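You operate a simulated robot arm through the tools that you are given. There is no shell and no other tool.

The job below is to be done with a simulated robot arm. You get a single attempt, and the scene is never put back.

TASK
Dissolve the sugar in beaker 2 on the stirrer.
Fine: start at 1, then go to 3 and no higher; when it is gone, turn the dial to 0 and put the beaker back; leave the other beaker; spill nothing. Set down upright: what you pick out.

It is judged by the outcome, as a careful person would: the job done as asked, and still so three seconds after it is handed in. It fails if anything else is knocked over, pushed out of place, dropped, spilled or broken.

THE ROBOT
A 6-joint arm with a three-finger gripper, fixed in place. Base frame: the origin is on the floor under the middle of its stand, x ahead of it, y to its left, z up. Lengths are in mm, angles in degrees, forces in N, time in s.
It reaches about 1213 mm from its shoulder. Its first joint turns from -166.0 to 166.0 degrees. Payload 4.89 kg.
Tool frame: the origin (TCP) lies between the finger pads and is the grasp point; the fingertips stand 30 mm ahead of it; z points along the fingers, y is the line along which they close. The gripper opens to 164 mm; its body begins 125 mm behind the TCP.
Orientation is that of the tool frame in the base frame, as a unit quaternion [w, x, y, z]. With the fingers straight down and closing along the base's y, the tool's x points along the base's -x, its y along +y and its z along -z.

THE INTERFACE
- The arm moves only by the tool drive_tool. Its argument "commands" is one flat list of numbers, 7 for each row, row after row: the shift along the tool's x, y, z in units of 250 mm (1.0 is 250 mm), then the turn, a rotation vector about the tool's x, y, z in units of 120 degrees (1.0 is 120 degrees), then the finger opening in mm, from 0 to 164. In form: [x, y, z, ax, ay, az, jaw, x, y, z, ax, ay, az, jaw, ...]. A call has 1 to 20 rows; each row is the pose to reach, as a shift and turn from the pose commanded when the call began, along the tool's axes at that moment. A call with a number of a shift or a turn outside -1 to 1 is refused whole. Each row takes 0.2 s and may step no farther than 50 mm and 8.6 degrees from the row before; otherwise, or with a gripper value out of range, the whole call is refused. Where a pose cannot be reached the arm comes as near as it can. A force on the tool above 40 N (or 10 N above the force at the start of the call, whichever is more), or a blocked arm, ends the call early, and 0.2 s more pass. Each finger travels about 108 mm/s and halts on what it meets, pressing with about 39 N; the grip force reading is that of the motor and also rises with nothing between the fingers. The clock runs only during rows and for 0.2 s after the last one: add rows that repeat a pose to give the fingers time. The reply holds the time, the measured pose of the TCP, the force on the tool along the base axes, the opening and the grip force, in the units named above and with some noise, with the torque about the TCP (base axes, N m) and any sound that the robot's microphone picked up, and new pictures: "show" is both (left out), scene, wrist or none.
- Cameras (640 x 400 px; columns grow to the right, rows downward): "scene" is fixed at [50.3, -651, 1626.5]; the picture's right is [0.04, -1.00, 0.00], its down [-0.87, -0.03, -0.50] and it looks along [0.49, 0.02, -0.87] (base axes); focal length 320 px, centre (320, 200). "wrist" rides on the gripper at [76, -2, -152] in the tool frame; the picture's right is [0.02, 1.00, 0.00], its down [-0.88, 0.02, -0.47] and it looks along [-0.47, 0.01, 0.88] (tool axes); focal length 247 px, centre (320, 200). There is no depth. A picture from a camera that has moved, and an enlarged one, comes with that camera's place and axes in the base frame and with its lens.
- raise_lower(by): moves the trunk up (or, below 0, down) by that many mm; the arm rides with it, the base frame stays. It gives what a move gives, with no picture.
- inspect(camera, box): a new picture of the part [left, top, right, bottom] of that camera's present view, enlarged. It takes no simulated time.
- sign_off(): hands the job in; it is judged then, once.

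Nothing tells you positions but the pictures and the camera data. Unless the task says otherwise, let go and move clear before handing in.

The tools are called after "Request:" as name(argument=value, ...) on one line, values as JSON. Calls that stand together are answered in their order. drive_tool: Moves the arm, as the interface text tells. Its arguments: {"type":"object","properties":{"commands":{"type":"array"},"show":{"type":"string","enum":["both","scene","wrist","none"]}},"required":["commands"]} The other tools are called the same way: raise_lower (by) moves the trunk up or down; inspect (camera, box) takes an enlarged picture of a part of a camera's view; sign_off () hands the job in.

At the start:

```text
time: 0.0
position: [278.4, -573.0, 1240.6]
tool_rot: [0.0, 0.0, 1.0, 0.0]
force: [-0.2, -0.3, -0.3]
moment: [-0.01, -0.01, -0.01]
opening: 164.1
grip_force: 0.2
trunk travel left (down, up): [-175.0, 215.0]
```

scene: 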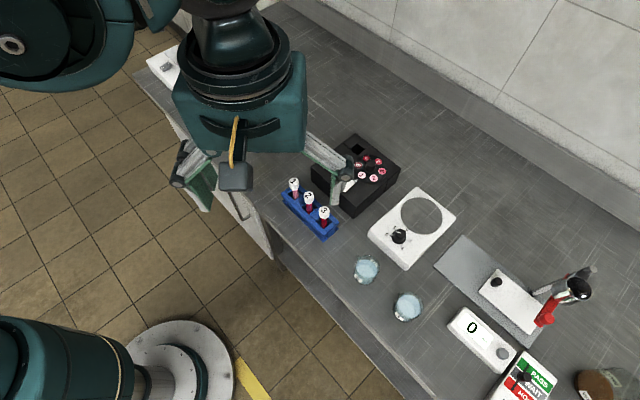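
wrist: 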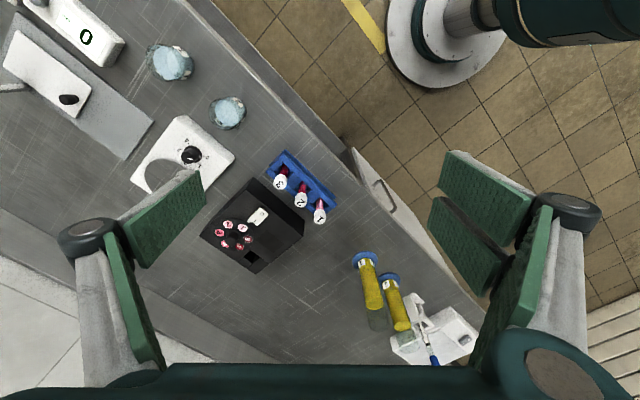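

I see a bench with a stirrer (white plate with a black dial), two beakers near it, a tube rack, a centrifuge-like block, a balance and other items. I'll take enlarged views first to find which beaker is number 2.

Request:
inspect(camera="scene", box=[340, 170, 470, 330])

Request:
inspect(camera="wrist", box=[120, 20, 270, 200])

Request:
inspect(camera="scene", box=[340, 240, 440, 330])

Request:
inspect(camera="scene", box=[360, 180, 460, 270])

```text
2.50 times, centred on (405, 250) of scene
camera zoom: at [50.3, -651.0, 1626.5], right [0.04, -1.0, 0.0], down [-0.87, -0.03, -0.5], along [0.49, 0.02, -0.87], focal length 801 px, centre (108, 75)
```

zoom: 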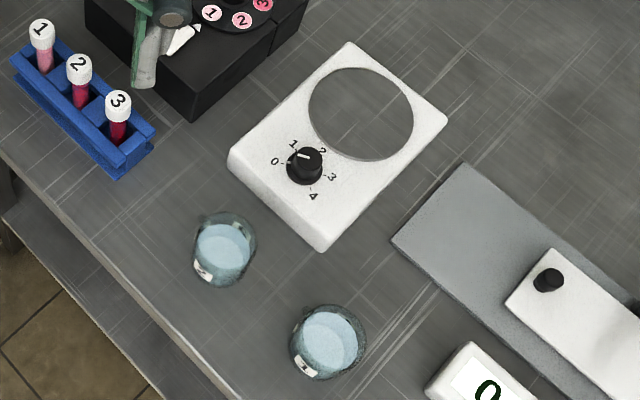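

```text
2.22 times, centred on (195, 110) of wrist
camera zoom: at [201.2, -574.8, 1392.5], right [-0.02, 1.0, 0.0], down [0.88, 0.02, 0.47], along [0.47, 0.01, -0.88], focal length 549 px, centre (598, 400)
```

zoom: 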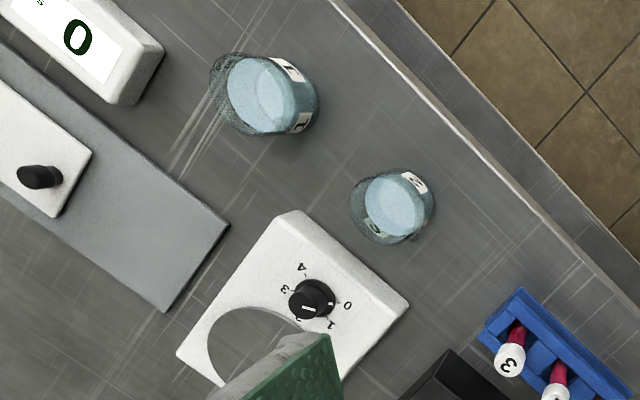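

```text
4.44 times, centred on (390, 285) of scene
camera zoom: at [50.3, -651.0, 1626.5], right [0.04, -1.0, 0.0], down [-0.87, -0.03, -0.5], along [0.49, 0.02, -0.87], focal length 1423 px, centre (9, -178)
```

zoom: 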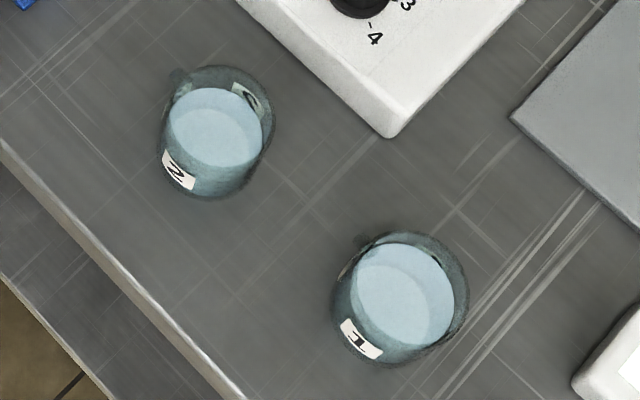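

```text
4.44 times, centred on (410, 225) of scene
camera zoom: at [50.3, -651.0, 1626.5], right [0.04, -1.0, 0.0], down [-0.87, -0.03, -0.5], along [0.49, 0.02, -0.87], focal length 1423 px, centre (-80, 89)
```

zoom: 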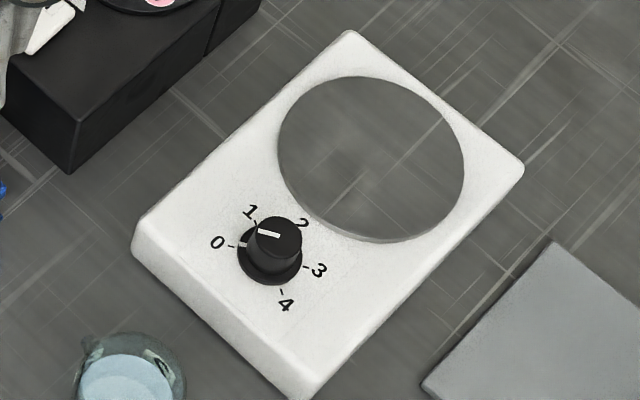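

Beaker 2 (label "2") is the one nearer the tube rack, at about x 288, y -751. The stirrer is at about (400, -860), its dial near (366, -831), and its top at about z 880. I'll move the gripper high over beaker 2 to get a closer view and fix the geometry.

Request:
drive_tool(commands=[-0.01, -0.14, 0.08, 0, 0, 0, 164, -0.02, -0.28, 0.16, 0, 0, 0, 164, -0.03, -0.42, 0.24, 0, 0, 0, 164, -0.04, -0.56, 0.32, 0, 0, 0, 164, -0.046, -0.7, 0.4, 0, 0, 0, 164, -0.046, -0.7, 0.4, 0, 0, 0, 164], show="both")

```text
time: 1.4
position: [288.5, -749.5, 1138.3]
tool_rot: [-0.001, 0.0, 1.0, 0.0]
force: [0.0, -0.6, -0.6]
moment: [0.1, 0.05, -0.01]
opening: 163.9
grip_force: 0.0
trunk travel left (down, up): [-175.0, 215.0]
camera wrist: at [211.0, -751.5, 1291.3], right [-0.02, 1.0, 0.0], down [0.88, 0.02, 0.47], along [0.47, 0.01, -0.88], focal length 247 px, centre (320, 200)
```

scene: 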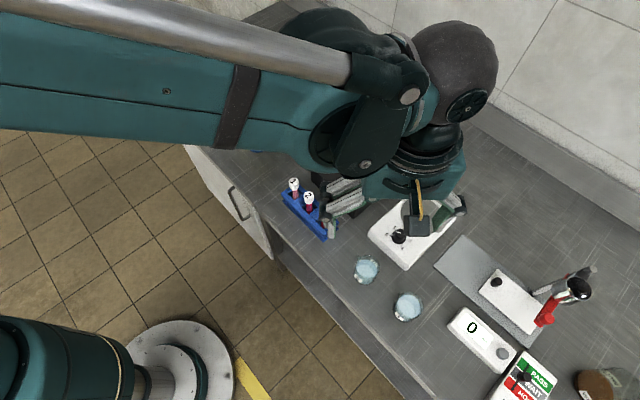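
wrist: 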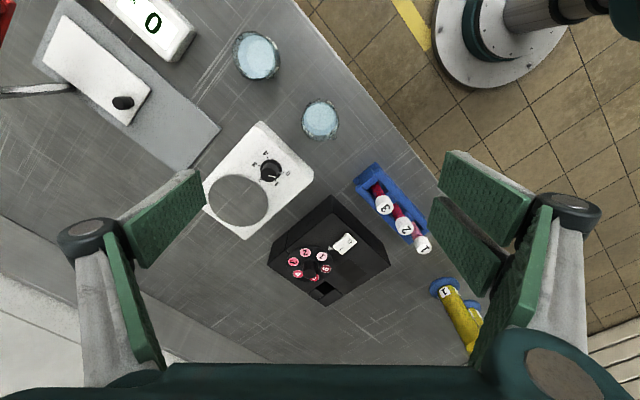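

The closer view puts beaker 2 just under the tool, near (285, -750). I'll enlarge the beaker and dial areas.

Request:
inspect(camera="wrist", box=[280, 90, 360, 140])

Request:
inspect(camera="wrist", box=[200, 120, 328, 200])

Request:
inspect(camera="wrist", box=[200, 10, 392, 130])

Request:
inspect(camera="scene", box=[340, 190, 468, 270])

```text
8.00 times, centred on (320, 115) of wrist
camera zoom: at [211.0, -751.5, 1291.3], right [-0.02, 1.0, 0.0], down [0.88, 0.02, 0.47], along [0.47, 0.01, -0.88], focal length 1976 px, centre (320, 880)
```

zoom: 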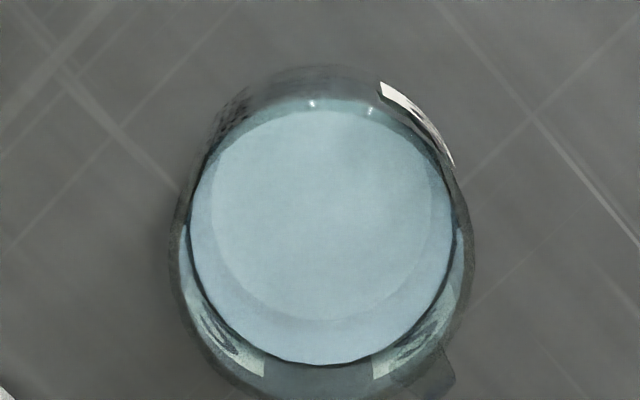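

```text
5.00 times, centred on (264, 160) of wrist
camera zoom: at [211.0, -751.5, 1291.3], right [-0.02, 1.0, 0.0], down [0.88, 0.02, 0.47], along [0.47, 0.01, -0.88], focal length 1235 px, centre (600, 400)
```

zoom: 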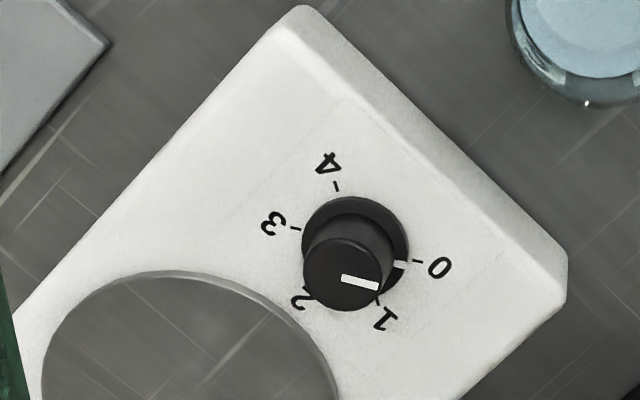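

```text
3.33 times, centred on (296, 70) of wrist
camera zoom: at [211.0, -751.5, 1291.3], right [-0.02, 1.0, 0.0], down [0.88, 0.02, 0.47], along [0.47, 0.01, -0.88], focal length 823 px, centre (400, 633)
```

zoom: 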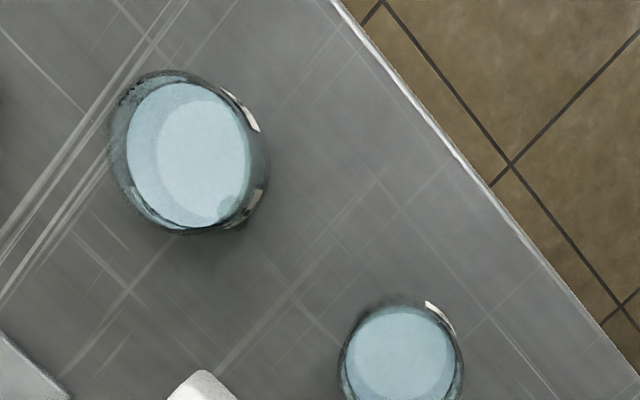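

```text
5.00 times, centred on (404, 230) of scene
camera zoom: at [50.3, -651.0, 1626.5], right [0.04, -1.0, 0.0], down [-0.87, -0.03, -0.5], along [0.49, 0.02, -0.87], focal length 1601 px, centre (-100, 50)
```

zoom: 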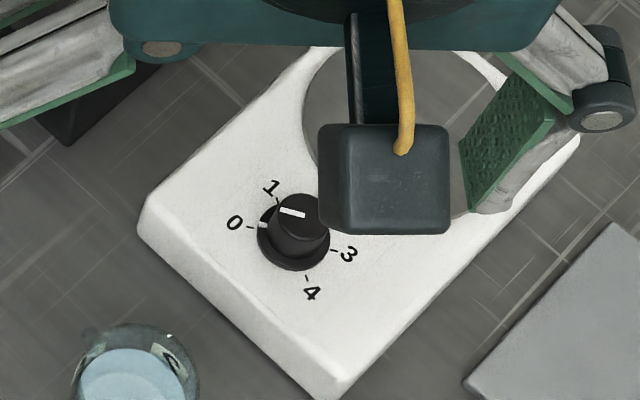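

The dial marker points at 0. The stirrer top comes out near z 912, and the stirrer is turned 45° in plan. I'll turn the gripper 45° so the fingers close parallel to the stirrer's front edge, and come lower for a better view.

Request:
drive_tool(commands=[0, 0, 0.05, 0, 0, 0.0625, 164, 0, 0, 0.1, 0, 0, 0.125, 164, 0, 0, 0.15, 0, 0, 0.1875, 150, 0, 0, 0.2, 0, 0, 0.25, 130, 0, 0, 0.24, 0, 0, 0.3125, 110, 0, 0, 0.28, 0, 0, 0.375, 100, 0, 0, 0.28, 0, 0, 0.375, 100], show="both")

```text
time: 3.0
position: [290.3, -748.7, 1069.3]
tool_rot: [0.0, 0.384, 0.923, 0.0]
force: [-1.3, -0.5, -0.2]
moment: [-0.01, 0.0, 0.01]
opening: 100.0
grip_force: 0.1
trunk travel left (down, up): [-175.0, 215.0]
camera wrist: at [233.5, -695.4, 1222.5], right [0.69, 0.72, 0.0], down [0.64, -0.61, 0.47], along [0.34, -0.33, -0.88], focal length 247 px, centre (320, 200)
```

scene: 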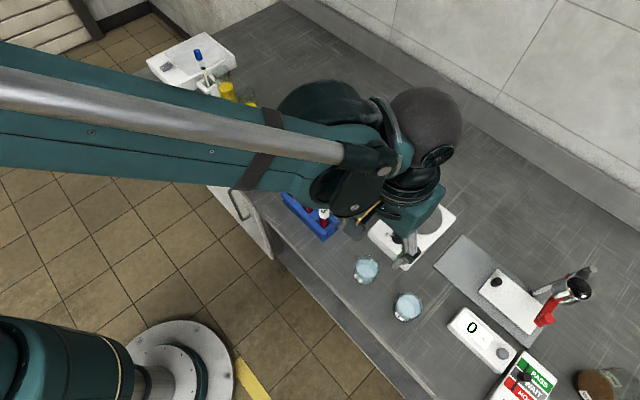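
wrist: 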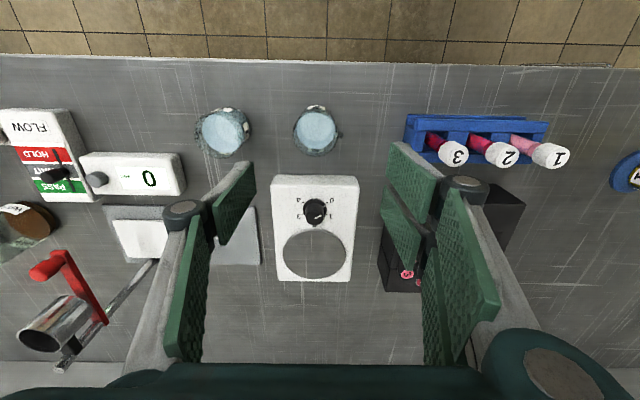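

The view is now square to the stirrer, with beaker 2 ahead of it and beaker 1 to the left. I'll enlarge to measure the beaker rim and base.

Request:
inspect(camera="wrist", box=[272, 80, 368, 170])

Request:
inspect(camera="wrist", box=[256, 160, 384, 290])

Request:
inspect(camera="wrist", box=[180, 80, 276, 170])

Request:
inspect(camera="scene", box=[340, 245, 436, 330])

```text
4.44 times, centred on (320, 125) of wrist
camera zoom: at [233.5, -695.4, 1222.5], right [0.69, 0.72, 0.0], down [0.64, -0.61, 0.47], along [0.34, -0.33, -0.88], focal length 1098 px, centre (320, 533)
```

zoom: 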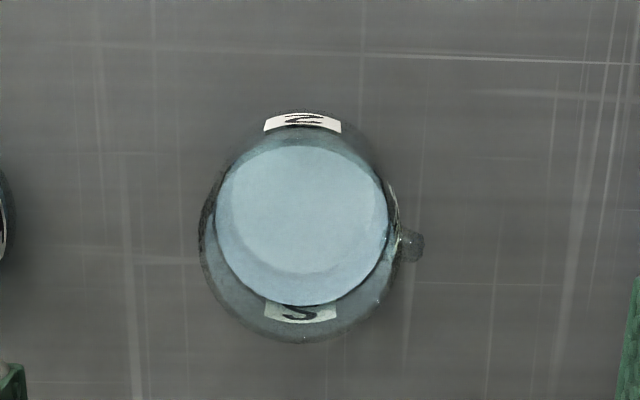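

```text
3.08 times, centred on (320, 225) of wrist
camera zoom: at [233.5, -695.4, 1222.5], right [0.69, 0.72, 0.0], down [0.64, -0.61, 0.47], along [0.34, -0.33, -0.88], focal length 760 px, centre (320, 123)
```

zoom: 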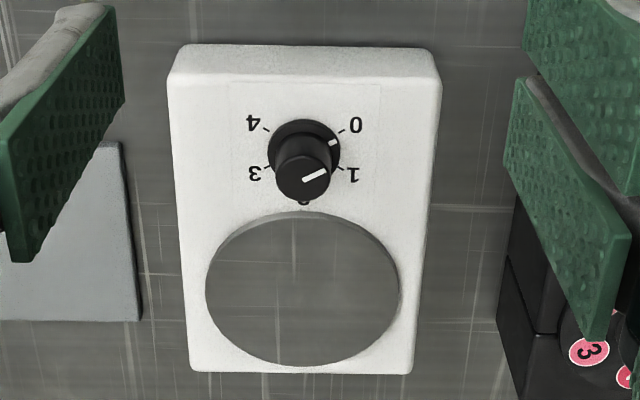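

```text
4.44 times, centred on (228, 125) of wrist
camera zoom: at [233.5, -695.4, 1222.5], right [0.69, 0.72, 0.0], down [0.64, -0.61, 0.47], along [0.34, -0.33, -0.88], focal length 1098 px, centre (729, 533)
```

zoom: 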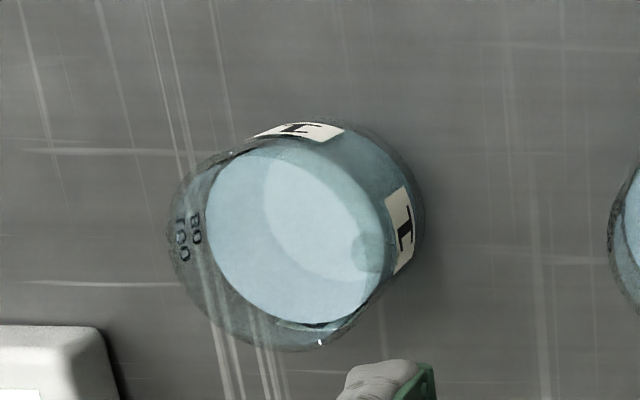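

```text
4.71 times, centred on (388, 288) of scene
camera zoom: at [50.3, -651.0, 1626.5], right [0.04, -1.0, 0.0], down [-0.87, -0.03, -0.5], along [0.49, 0.02, -0.87], focal length 1507 px, centre (0, -212)
```

zoom: 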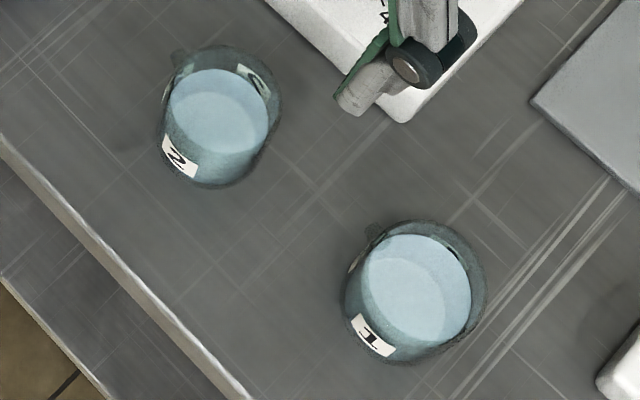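

Beaker 2's rim is about 53 mm wide at roughly (280, -749). To fix the heights properly I'll shift sideways and take two views with a wide baseline.

Request:
drive_tool(commands=[0, 0.18, 0, 0, 0, 0, 100, 0, 0.36, 0, 0, 0, 0, 100, 0, 0.54, 0, 0, 0, 0, 100, 0, 0.56, 0, 0, 0, 0, 100, 0, 0.56, 0, 0, 0, 0, 100], show="wrist")

Request:
inspect(camera="wrist", box=[120, 70, 280, 170])

Request:
inspect(camera="wrist", box=[80, 150, 240, 290])

```text
time: 4.2
position: [390.6, -646.7, 1067.7]
tool_rot: [0.0, 0.383, 0.924, 0.0]
force: [0.5, -0.1, -0.5]
moment: [-0.07, 0.12, 0.0]
opening: 100.0
grip_force: 0.0
trunk travel left (down, up): [-175.0, 215.0]
camera wrist: at [335.6, -594.9, 1221.6], right [0.69, 0.72, 0.0], down [0.64, -0.61, 0.47], along [0.34, -0.33, -0.88], focal length 247 px, centre (320, 200)
```

wrist: 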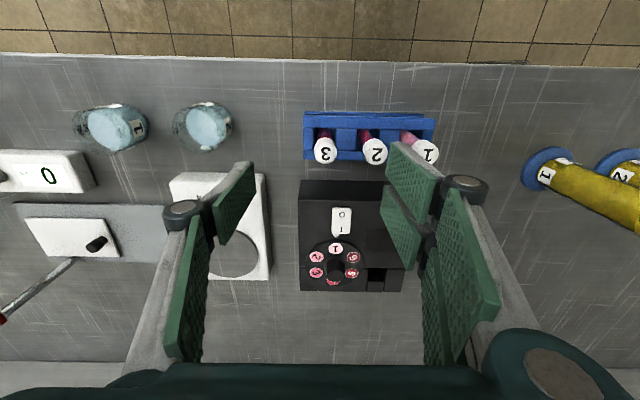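

```text
4.00 times, centred on (200, 120) of wrist
camera zoom: at [335.6, -594.9, 1221.6], right [0.69, 0.72, 0.0], down [0.64, -0.61, 0.47], along [0.34, -0.33, -0.88], focal length 988 px, centre (800, 520)
```

zoom: 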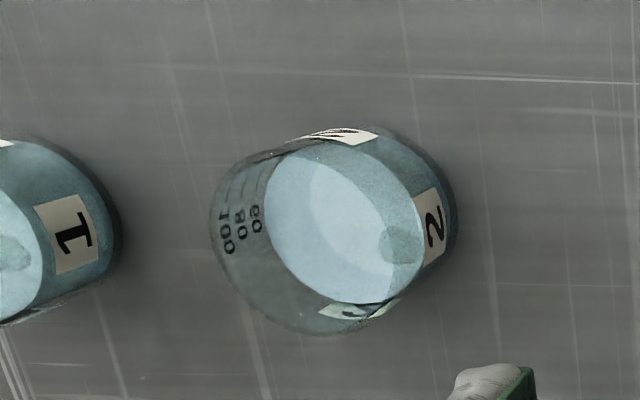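

```text
2.86 times, centred on (160, 220) of wrist
camera zoom: at [335.6, -594.9, 1221.6], right [0.69, 0.72, 0.0], down [0.64, -0.61, 0.47], along [0.34, -0.33, -0.88], focal length 706 px, centre (777, 143)
```

zoom: 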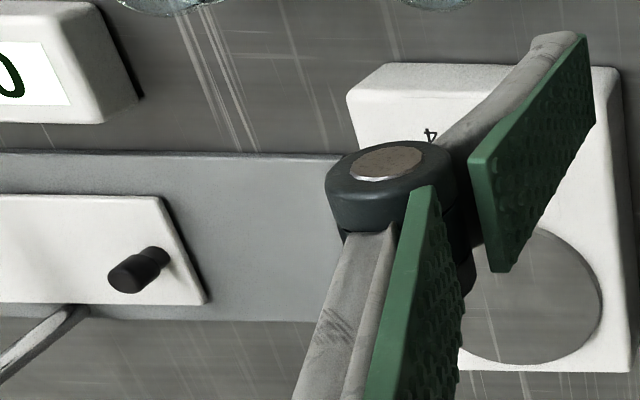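

From the two views I get: table about z 866, beaker rim about 930, stirrer plate about 907, knob top about 933, plate centre about (424, -892) and knob centre about (360, -829). The dial steps are 60° apart. Next I'll check the finger pad geometry, because the beaker's spout points toward the two-finger side.

Request:
inspect(camera="wrist", box=[360, 120, 520, 240])

Request:
inspect(camera="wrist", box=[150, 140, 290, 260])

Request:
inspect(camera="scene", box=[280, 100, 480, 240])

```text
3.33 times, centred on (440, 180) of wrist
camera zoom: at [335.6, -594.9, 1221.6], right [0.69, 0.72, 0.0], down [0.64, -0.61, 0.47], along [0.34, -0.33, -0.88], focal length 823 px, centre (-80, 267)
```

zoom: 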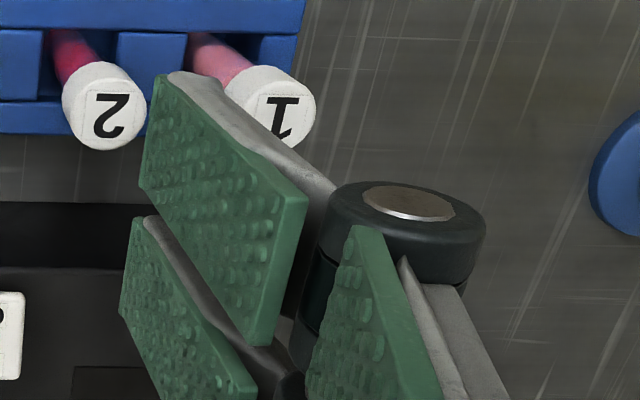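

```text
3.33 times, centred on (220, 200) of wrist
camera zoom: at [335.6, -594.9, 1221.6], right [0.69, 0.72, 0.0], down [0.64, -0.61, 0.47], along [0.34, -0.33, -0.88], focal length 823 px, centre (653, 200)
```

zoom: 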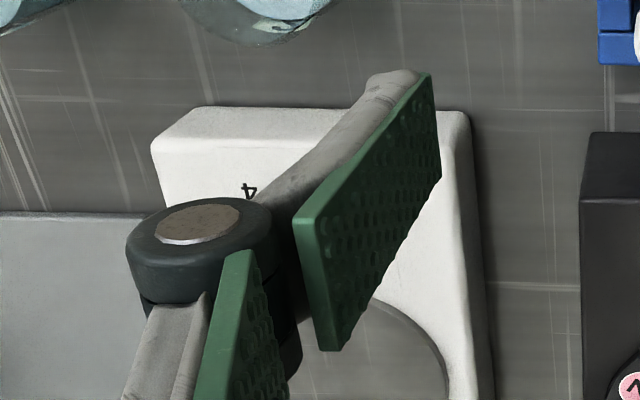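

```text
2.86 times, centred on (380, 170) of scene
camera zoom: at [50.3, -651.0, 1626.5], right [0.04, -1.0, 0.0], down [-0.87, -0.03, -0.5], along [0.49, 0.02, -0.87], focal length 915 px, centre (149, 286)
```

zoom: 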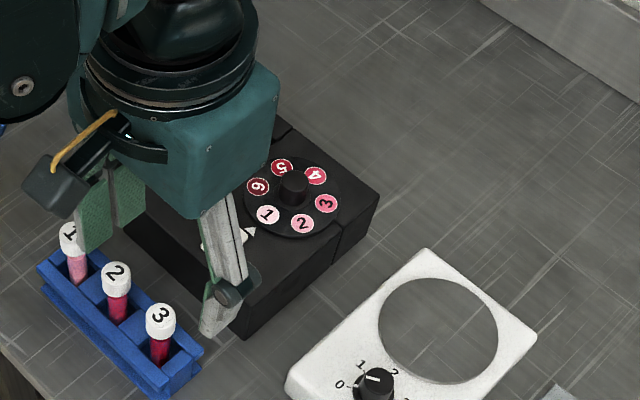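

The two-finger pads leave a gap of only about 8 mm, so I don't want them closing on the spout. I'll go back to the original yaw, which puts the closing line along base y, 45° off the spout. Then I'll hover over beaker 2 at about (280.5, -749).

Request:
drive_tool(commands=[0.004, -0.1, 0.0, 0, 0, -0.0625, 90, 0.008, -0.2, 0.0, 0, 0, -0.125, 90, 0.012, -0.3, 0.04, 0, 0, -0.1875, 90, 0.016, -0.4, 0.08, 0, 0, -0.25, 90, 0.02, -0.5, 0.12, 0, 0, -0.3125, 90, 0.024, -0.589, 0.16, 0, 0, -0.375, 90, 0.024, -0.589, 0.16, 0, 0, -0.375, 90], show="both")

Request:
inspect(camera="wrist", box=[240, 80, 400, 200])

Request:
inspect(camera="scene", box=[320, 190, 460, 320])

```text
time: 5.8
position: [282.3, -748.0, 1032.2]
tool_rot: [0.0, -0.001, 1.0, 0.0]
force: [0.1, 0.1, 0.3]
moment: [0.0, 0.01, -0.04]
opening: 89.9
grip_force: 0.0
trunk travel left (down, up): [-175.0, 215.0]
camera wrist: at [205.0, -749.9, 1183.7], right [-0.02, 1.0, 0.0], down [0.88, 0.02, 0.47], along [0.47, 0.01, -0.88], focal length 247 px, centre (320, 200)
```

scene: 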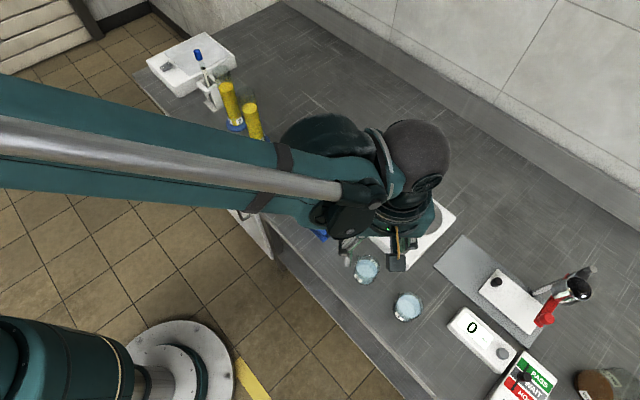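
wrist: 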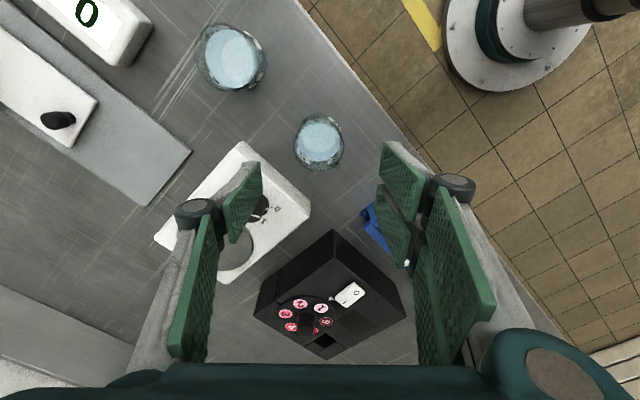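

```text
3.33 times, centred on (320, 140) of wrist
camera zoom: at [205.0, -749.9, 1183.7], right [-0.02, 1.0, 0.0], down [0.88, 0.02, 0.47], along [0.47, 0.01, -0.88], focal length 823 px, centre (320, 400)
```

zoom: 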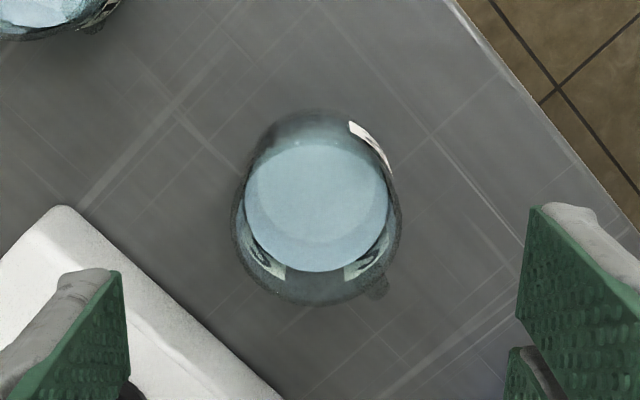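

```text
3.08 times, centred on (390, 255) of scene
camera zoom: at [50.3, -651.0, 1626.5], right [0.04, -1.0, 0.0], down [-0.87, -0.03, -0.5], along [0.49, 0.02, -0.87], focal length 986 px, centre (105, 31)
```

zoom: 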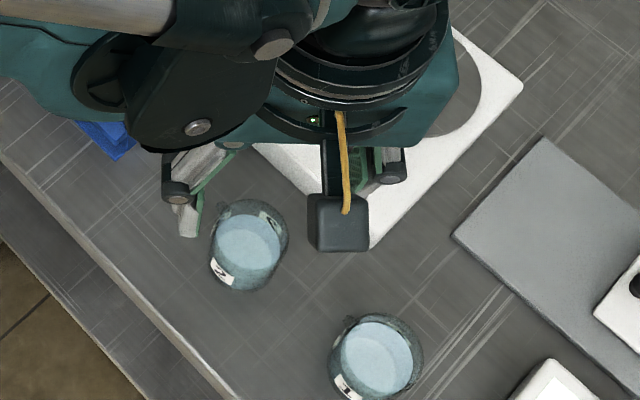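

Beaker 2 sits centred between the fingers, with a small offset along tool x, and the spout is 45° off the closing line. I'll correct the offset and go down partway, fingertips just below the rim, then check.

Request:
drive_tool(commands=[0.014, -0.003, 0.08, 0, 0, 0, 90, 0.014, -0.003, 0.18, 0, 0, 0, 90, 0.014, -0.003, 0.27, 0, 0, 0, 90, 0.014, -0.003, 0.34, 0, 0, 0, 90, 0.014, -0.003, 0.34, 0, 0, 0, 90], show="both")

Request:
inspect(camera="wrist", box=[220, 100, 420, 260])

Request:
inspect(camera="scene", box=[320, 200, 440, 310])

```text
time: 7.0
position: [278.1, -749.7, 944.8]
tool_rot: [0.0, 0.001, 1.0, 0.0]
force: [0.0, 0.2, 0.3]
moment: [0.01, 0.02, -0.01]
opening: 89.9
grip_force: 0.0
trunk travel left (down, up): [-175.0, 215.0]
camera wrist: at [201.0, -751.3, 1097.3], right [-0.02, 1.0, 0.0], down [0.88, 0.02, 0.47], along [0.47, 0.01, -0.88], focal length 247 px, centre (320, 200)
```

scene: 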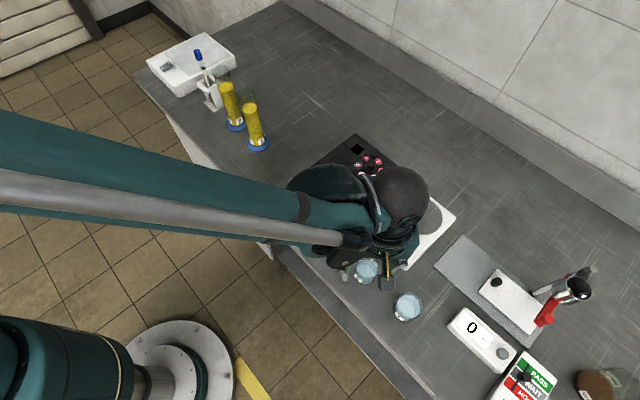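
wrist: 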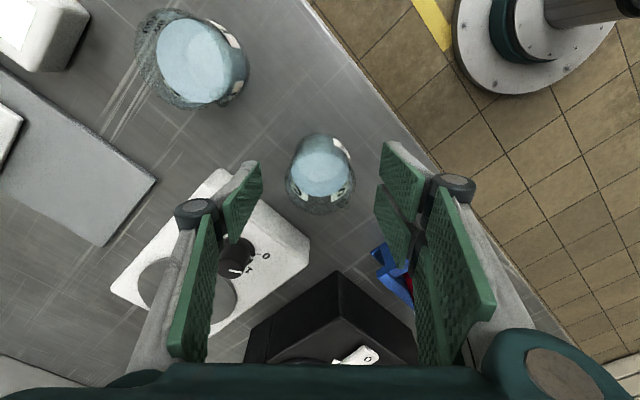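

```text
2.50 times, centred on (320, 180) of wrist
camera zoom: at [201.0, -751.3, 1097.3], right [-0.02, 1.0, 0.0], down [0.88, 0.02, 0.47], along [0.47, 0.01, -0.88], focal length 617 px, centre (320, 250)
```

zoom: 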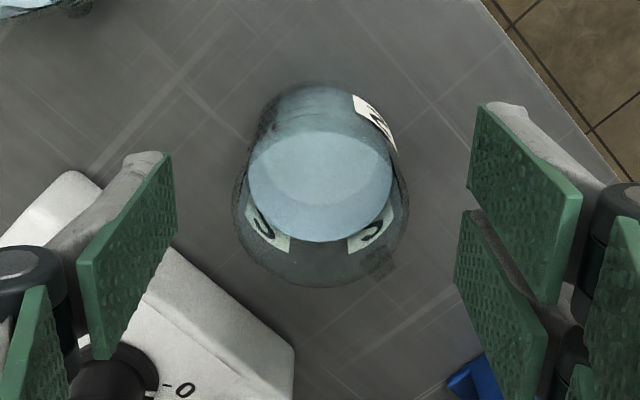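

```text
3.64 times, centred on (380, 255) of scene
camera zoom: at [50.3, -651.0, 1626.5], right [0.04, -1.0, 0.0], down [-0.87, -0.03, -0.5], along [0.49, 0.02, -0.87], focal length 1165 px, centre (102, 0)
```

zoom: 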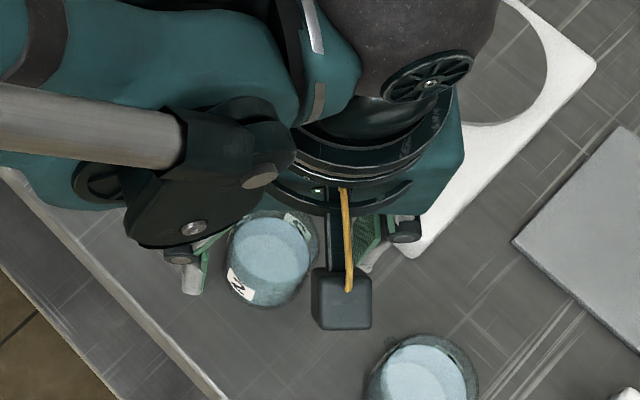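

The beaker is centred and the rim comes out at z 929, as estimated. I'll go down to put the fingertips about 15 mm above the table, then close.

Request:
drive_tool(commands=[0, 0, 0.07, 0, 0, 0, 90, 0, 0, 0.138, 0, 0, 0, 90, 0, 0, 0.138, 0, 0, 0, 90, 0, 0, 0.138, 0, 0, 0, 75, 0, 0, 0.138, 0, 0, 0, 65, 0, 0, 0.138, 0, 0, 0, 55, 0, 0, 0.138, 0, 0, 0, 45, 0, 0, 0.138, 0, 0, 0, 45, 0, 0, 0.138, 0, 0, 0, 45], show="both")

Request:
inspect(camera="wrist", box=[220, 120, 420, 280])

```text
time: 9.0
position: [276.6, -751.1, 910.9]
tool_rot: [0.0, 0.001, 1.0, -0.001]
force: [-0.9, -0.6, 0.8]
moment: [0.0, 0.02, -0.04]
opening: 53.1
grip_force: 39.3
trunk travel left (down, up): [-175.0, 215.0]
camera wrist: at [200.4, -751.9, 1063.1], right [-0.02, 1.0, 0.0], down [0.88, 0.02, 0.47], along [0.47, 0.01, -0.88], focal length 247 px, centre (320, 200)
```

scene: 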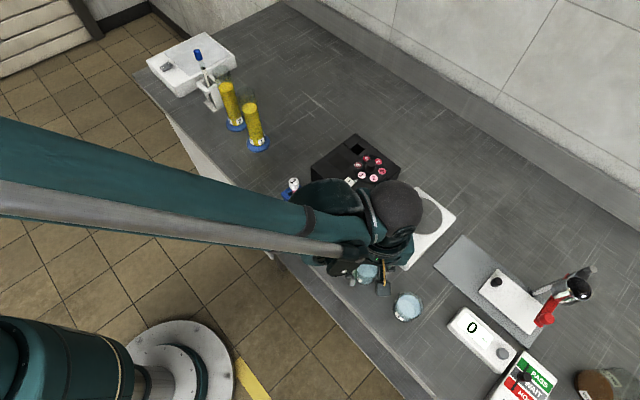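
wrist: 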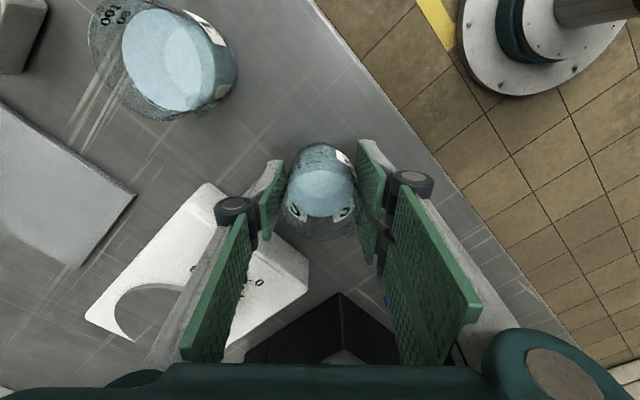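

```text
2.50 times, centred on (320, 200) of wrist
camera zoom: at [200.4, -751.9, 1063.1], right [-0.02, 1.0, 0.0], down [0.88, 0.02, 0.47], along [0.47, 0.01, -0.88], focal length 617 px, centre (320, 200)
```

zoom: 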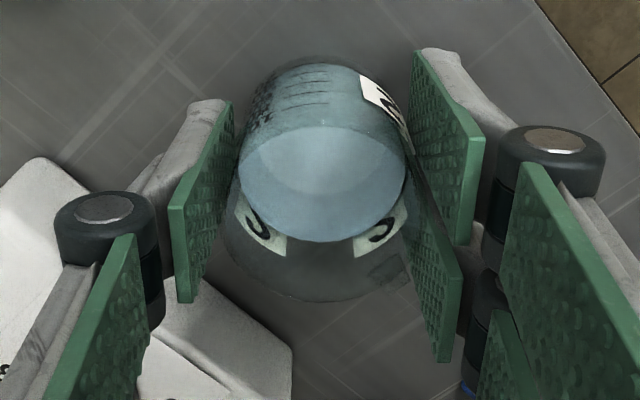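

The beaker is held (opening 53.1 mm, grip 39 N). My commanded grasp pose is (277.0, -749.6, 911.1), and I'll use it to put the beaker back later. Next I'll lift slowly and straight up, high enough to clear the knob.

Request:
drive_tool(commands=[0, 0, -0.02, 0, 0, 0, 45, 0, 0, -0.05, 0, 0, 0, 45, 0, 0, -0.1, 0, 0, 0, 45, 0, 0, -0.16, 0, 0, 0, 45, 0, 0, -0.22, 0, 0, 0, 45, 0, 0, -0.28, 0, 0, 0, 45, 0, 0, -0.34, 0, 0, 0, 45, 0, 0, -0.38, 0, 0, 0, 45, 0, 0, -0.41, 0, 0, 0, 45, 0, 0, -0.42, 0, 0, 0, 45, 0, 0, -0.42, 0, 0, 0, 45], show="both")

Request:
inspect(camera="wrist", box=[220, 120, 420, 280])

Request:
inspect(camera="scene", box=[320, 200, 440, 310])

```text
time: 11.4
position: [276.7, -751.0, 1015.8]
tool_rot: [-0.001, 0.0, 1.0, 0.0]
force: [0.6, -0.8, -0.8]
moment: [-0.01, 0.02, -0.01]
opening: 52.9
grip_force: 38.8
trunk travel left (down, up): [-175.0, 215.0]
camera wrist: at [199.6, -751.9, 1167.8], right [-0.02, 1.0, 0.0], down [0.88, 0.02, 0.47], along [0.47, 0.01, -0.88], focal length 247 px, centre (320, 200)
```

scene: 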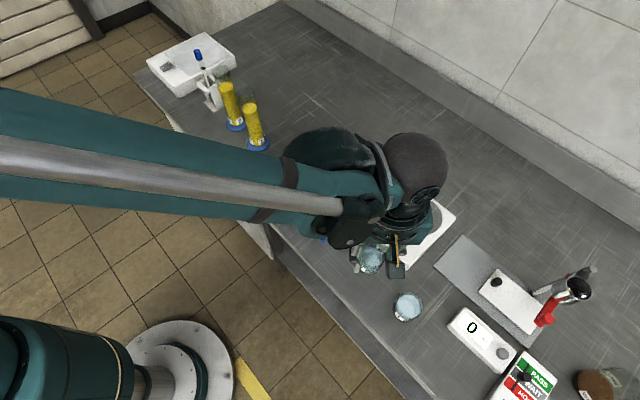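
wrist: 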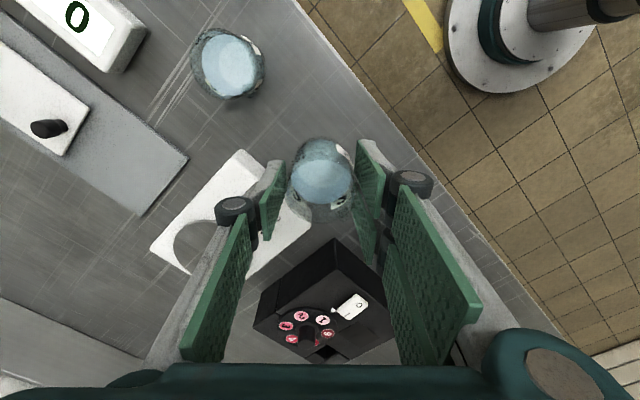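

```text
2.50 times, centred on (320, 200) of wrist
camera zoom: at [199.6, -751.9, 1167.8], right [-0.02, 1.0, 0.0], down [0.88, 0.02, 0.47], along [0.47, 0.01, -0.88], focal length 617 px, centre (320, 200)
```

zoom: 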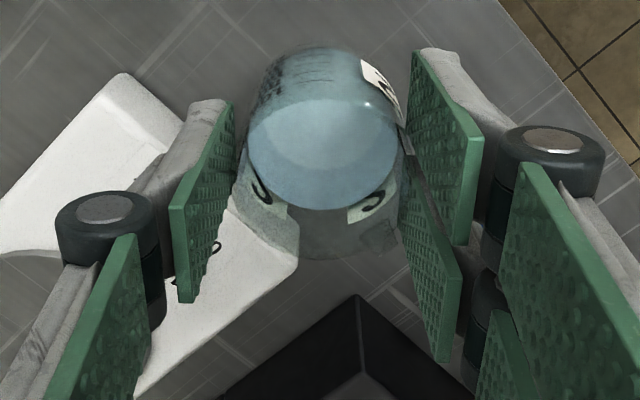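

```text
3.64 times, centred on (380, 255) of scene
camera zoom: at [50.3, -651.0, 1626.5], right [0.04, -1.0, 0.0], down [-0.87, -0.03, -0.5], along [0.49, 0.02, -0.87], focal length 1165 px, centre (102, 0)
```

zoom: 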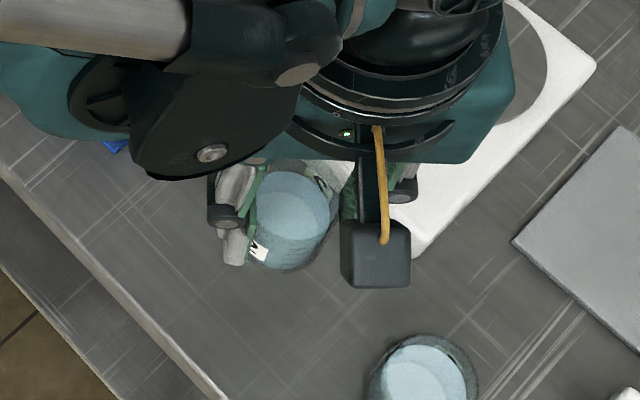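

Beaker 2 is lifted and upright. Now I'll carry it smoothly to above the plate centre at (424, -893), staying well above the knob.

Request:
drive_tool(commands=[-0.0236, -0.023, 0, 0, 0, 0, 45, -0.0708, -0.0691, 0, 0, 0, 0, 45, -0.1298, -0.1266, 0, 0, 0, 0, 45, -0.2006, -0.1957, 0, 0, 0, 0, 45, -0.2714, -0.2648, 0, 0, 0, 0, 45, -0.3422, -0.3338, 0, 0, 0, 0, 45, -0.413, -0.4029, 0, 0, 0, 0, 45, -0.4779, -0.4662, 0, 0, 0, 0, 45, -0.531, -0.518, 0, 0, 0, 0, 45, -0.5664, -0.5526, 0, 0, 0, 0, 45, -0.59, -0.5756, 0, 0, 0, 0, 45, -0.59, -0.5756, 0, 0, 0, 0, 45], show="both")

Request:
inspect(camera="wrist", box=[220, 100, 420, 300])

Request:
inspect(camera="scene", box=[360, 160, 480, 290])

```text
time: 14.0
position: [424.6, -893.5, 1015.7]
tool_rot: [0.001, 0.0, 1.0, 0.001]
force: [0.3, 0.4, -1.5]
moment: [-0.01, 0.03, 0.01]
opening: 53.1
grip_force: 39.3
trunk travel left (down, up): [-175.0, 215.0]
camera wrist: at [347.8, -895.4, 1168.0], right [-0.02, 1.0, 0.0], down [0.88, 0.02, 0.47], along [0.47, 0.01, -0.88], focal length 247 px, centre (320, 200)
```

scene: 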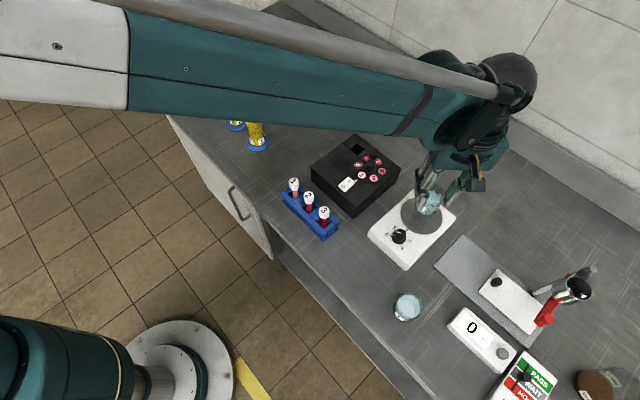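
wrist: 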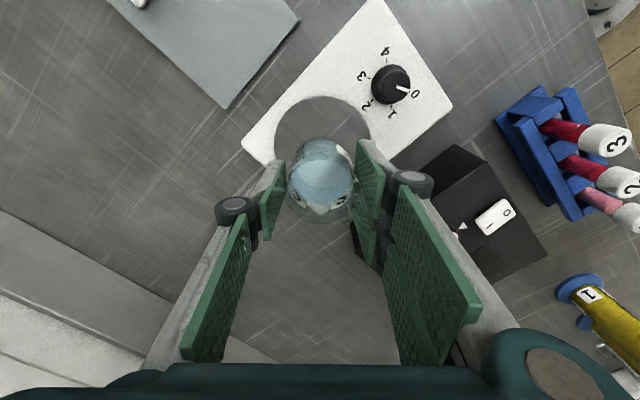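

```text
2.00 times, centred on (320, 200) of wrist
camera zoom: at [347.8, -895.4, 1168.0], right [-0.02, 1.0, 0.0], down [0.88, 0.02, 0.47], along [0.47, 0.01, -0.88], focal length 494 px, centre (320, 200)
```

zoom: 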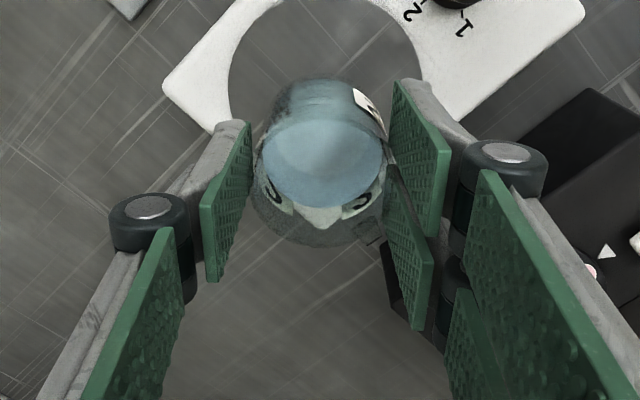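

```text
3.08 times, centred on (420, 225) of scene
camera zoom: at [50.3, -651.0, 1626.5], right [0.04, -1.0, 0.0], down [-0.87, -0.03, -0.5], along [0.49, 0.02, -0.87], focal length 986 px, centre (12, 123)
```

zoom: 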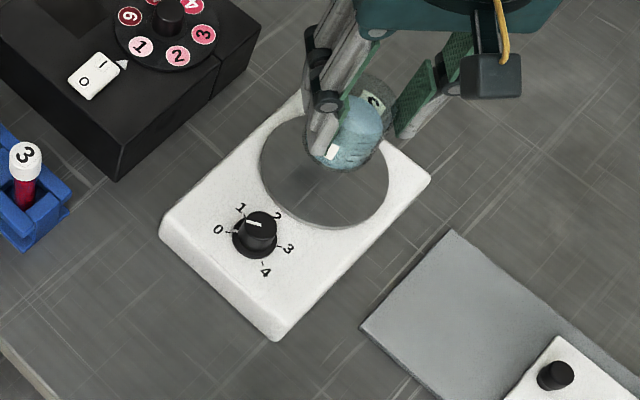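

The beaker hangs over the plate within about 3 mm of its centre. I'll lower it with care, nudging 1.5 mm in y, and stop a few millimetres above the expected contact to read the force.

Request:
drive_tool(commands=[0, 0.002, 0.03, 0, 0, 0, 45, 0, 0.004, 0.08, 0, 0, 0, 45, 0, 0.006, 0.13, 0, 0, 0, 45, 0, 0.006, 0.17, 0, 0, 0, 45, 0, 0.006, 0.2, 0, 0, 0, 45, 0, 0.006, 0.22, 0, 0, 0, 45, 0, 0.006, 0.232, 0, 0, 0, 45, 0, 0.006, 0.232, 0, 0, 0, 45], show="both")

Request:
inspect(camera="scene", box=[380, 160, 480, 250])

```text
time: 15.8
position: [424.6, -892.7, 955.8]
tool_rot: [0.0, 0.0, 1.0, 0.0]
force: [-0.4, 0.1, -1.5]
moment: [0.01, 0.02, -0.01]
opening: 52.4
grip_force: 38.7
trunk travel left (down, up): [-175.0, 215.0]
camera wrist: at [347.1, -893.9, 1109.2], right [-0.02, 1.0, 0.0], down [0.88, 0.02, 0.47], along [0.47, 0.01, -0.88], focal length 247 px, centre (320, 200)
```

scene: 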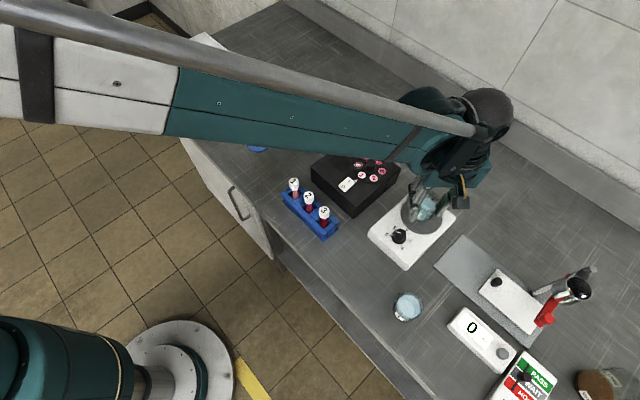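
wrist: 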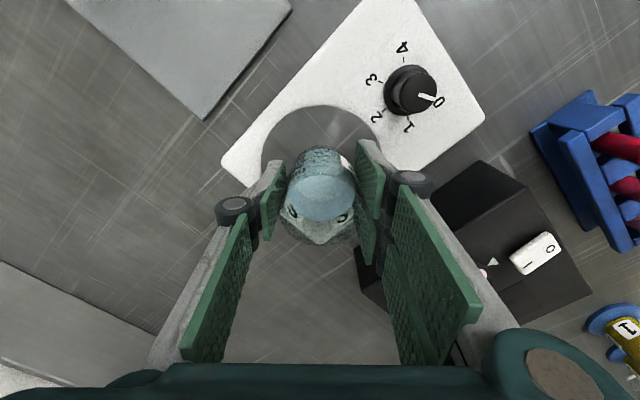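

```text
4.44 times, centred on (430, 205) of scene
camera zoom: at [50.3, -651.0, 1626.5], right [0.04, -1.0, 0.0], down [-0.87, -0.03, -0.5], along [0.49, 0.02, -0.87], focal length 1423 px, centre (-169, 178)
```

zoom: 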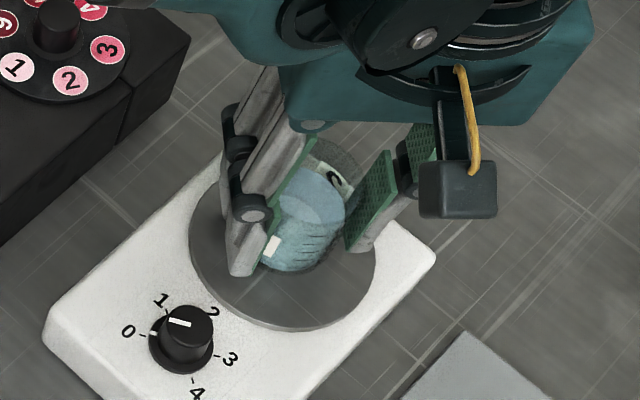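

No contact yet: the force reads -1.5 N, which is just the beaker's weight. I'll lower in small steps and watch the vertical force.

Request:
drive_tool(commands=[0, 0, 0.004, 0, 0, 0, 45, 0, 0, 0.008, 0, 0, 0, 45, 0, 0, 0.012, 0, 0, 0, 45, 0, 0, 0.012, 0, 0, 0, 45], show="none")

```text
time: 16.8
position: [423.8, -892.5, 956.3]
tool_rot: [0.0, 0.0, 1.0, -0.001]
force: [1.7, -0.3, 29.9]
moment: [0.05, -0.17, -0.03]
opening: 52.2
grip_force: 38.8
trunk travel left (down, up): [-175.0, 215.0]
```

That is contact, about 30 N upward at commanded z 955. I'll back off a little to relieve the pressure and check before releasing.

Request:
drive_tool(commands=[0, 0, -0.003, 0, 0, 0, 45, 0, 0, -0.005, 0, 0, 0, 45, 0, 0, -0.005, 0, 0, 0, 45], show="none")

```text
time: 17.6
position: [423.8, -891.3, 956.1]
tool_rot: [0.0, 0.0, 1.0, 0.0]
force: [-2.2, 2.3, 8.3]
moment: [0.14, 0.09, -0.01]
opening: 52.8
grip_force: 39.3
trunk travel left (down, up): [-175.0, 215.0]
```

Down to 8 N, and the beaker is resting on the plate. Now I'll open the fingers gently.

Request:
drive_tool(commands=[0, 0, -0.001, 0, 0, 0, 50, 0, 0, -0.001, 0, 0, 0, 54, 0, 0, -0.001, 0, 0, 0, 60, 0, 0, -0.001, 0, 0, 0, 68, 0, 0, -0.001, 0, 0, 0, 76, 0, 0, -0.001, 0, 0, 0, 76], show="both")

Request:
inspect(camera="wrist", box=[220, 60, 420, 260])

Request:
inspect(camera="scene", box=[380, 160, 480, 250])

```text
time: 19.0
position: [424.1, -892.7, 957.2]
tool_rot: [0.0, 0.0, 1.0, -0.001]
force: [-0.2, 0.3, -0.4]
moment: [0.04, 0.02, 0.0]
opening: 75.8
grip_force: 0.0
trunk travel left (down, up): [-175.0, 215.0]
camera wrist: at [347.6, -894.1, 1109.1], right [-0.02, 1.0, 0.0], down [0.88, 0.02, 0.47], along [0.47, 0.01, -0.88], focal length 247 px, centre (320, 200)
```

scene: 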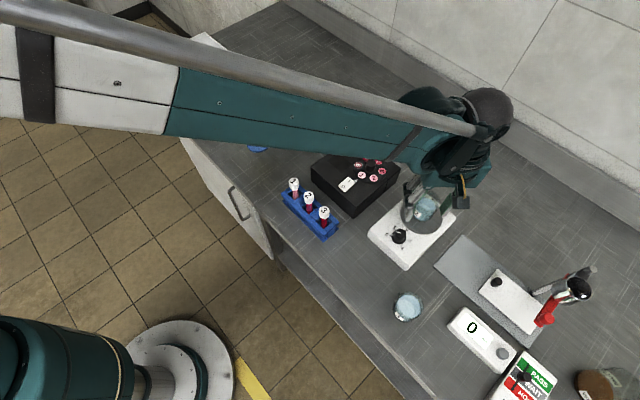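
wrist: 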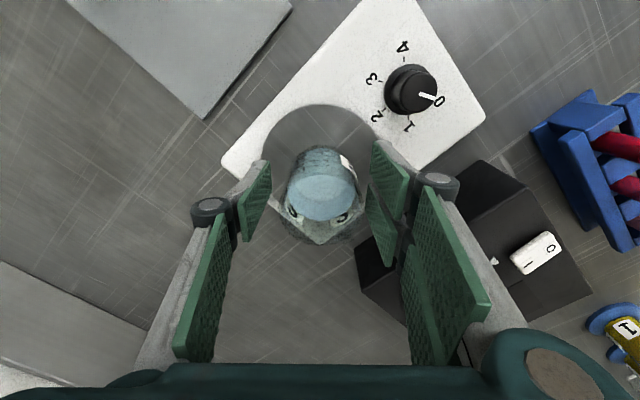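

```text
2.00 times, centred on (320, 160) of wrist
camera zoom: at [347.6, -894.1, 1109.1], right [-0.02, 1.0, 0.0], down [0.88, 0.02, 0.47], along [0.47, 0.01, -0.88], focal length 494 px, centre (320, 280)
```

zoom: 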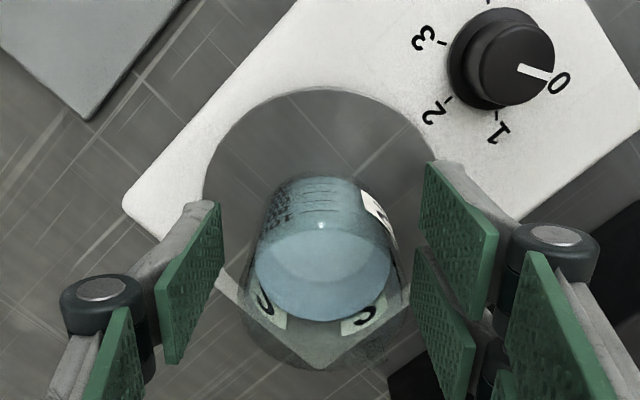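

```text
4.44 times, centred on (430, 205) of scene
camera zoom: at [50.3, -651.0, 1626.5], right [0.04, -1.0, 0.0], down [-0.87, -0.03, -0.5], along [0.49, 0.02, -0.87], focal length 1423 px, centre (-169, 178)
```

zoom: 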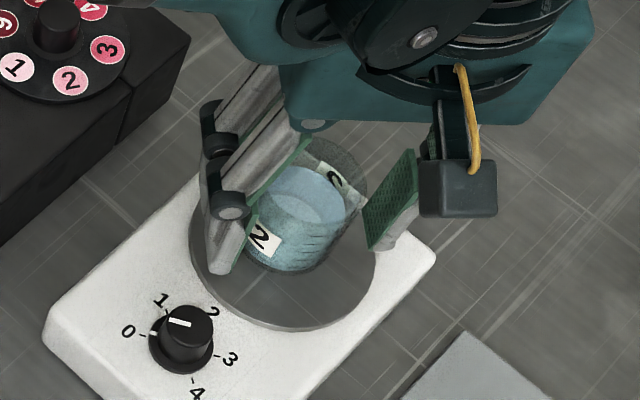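

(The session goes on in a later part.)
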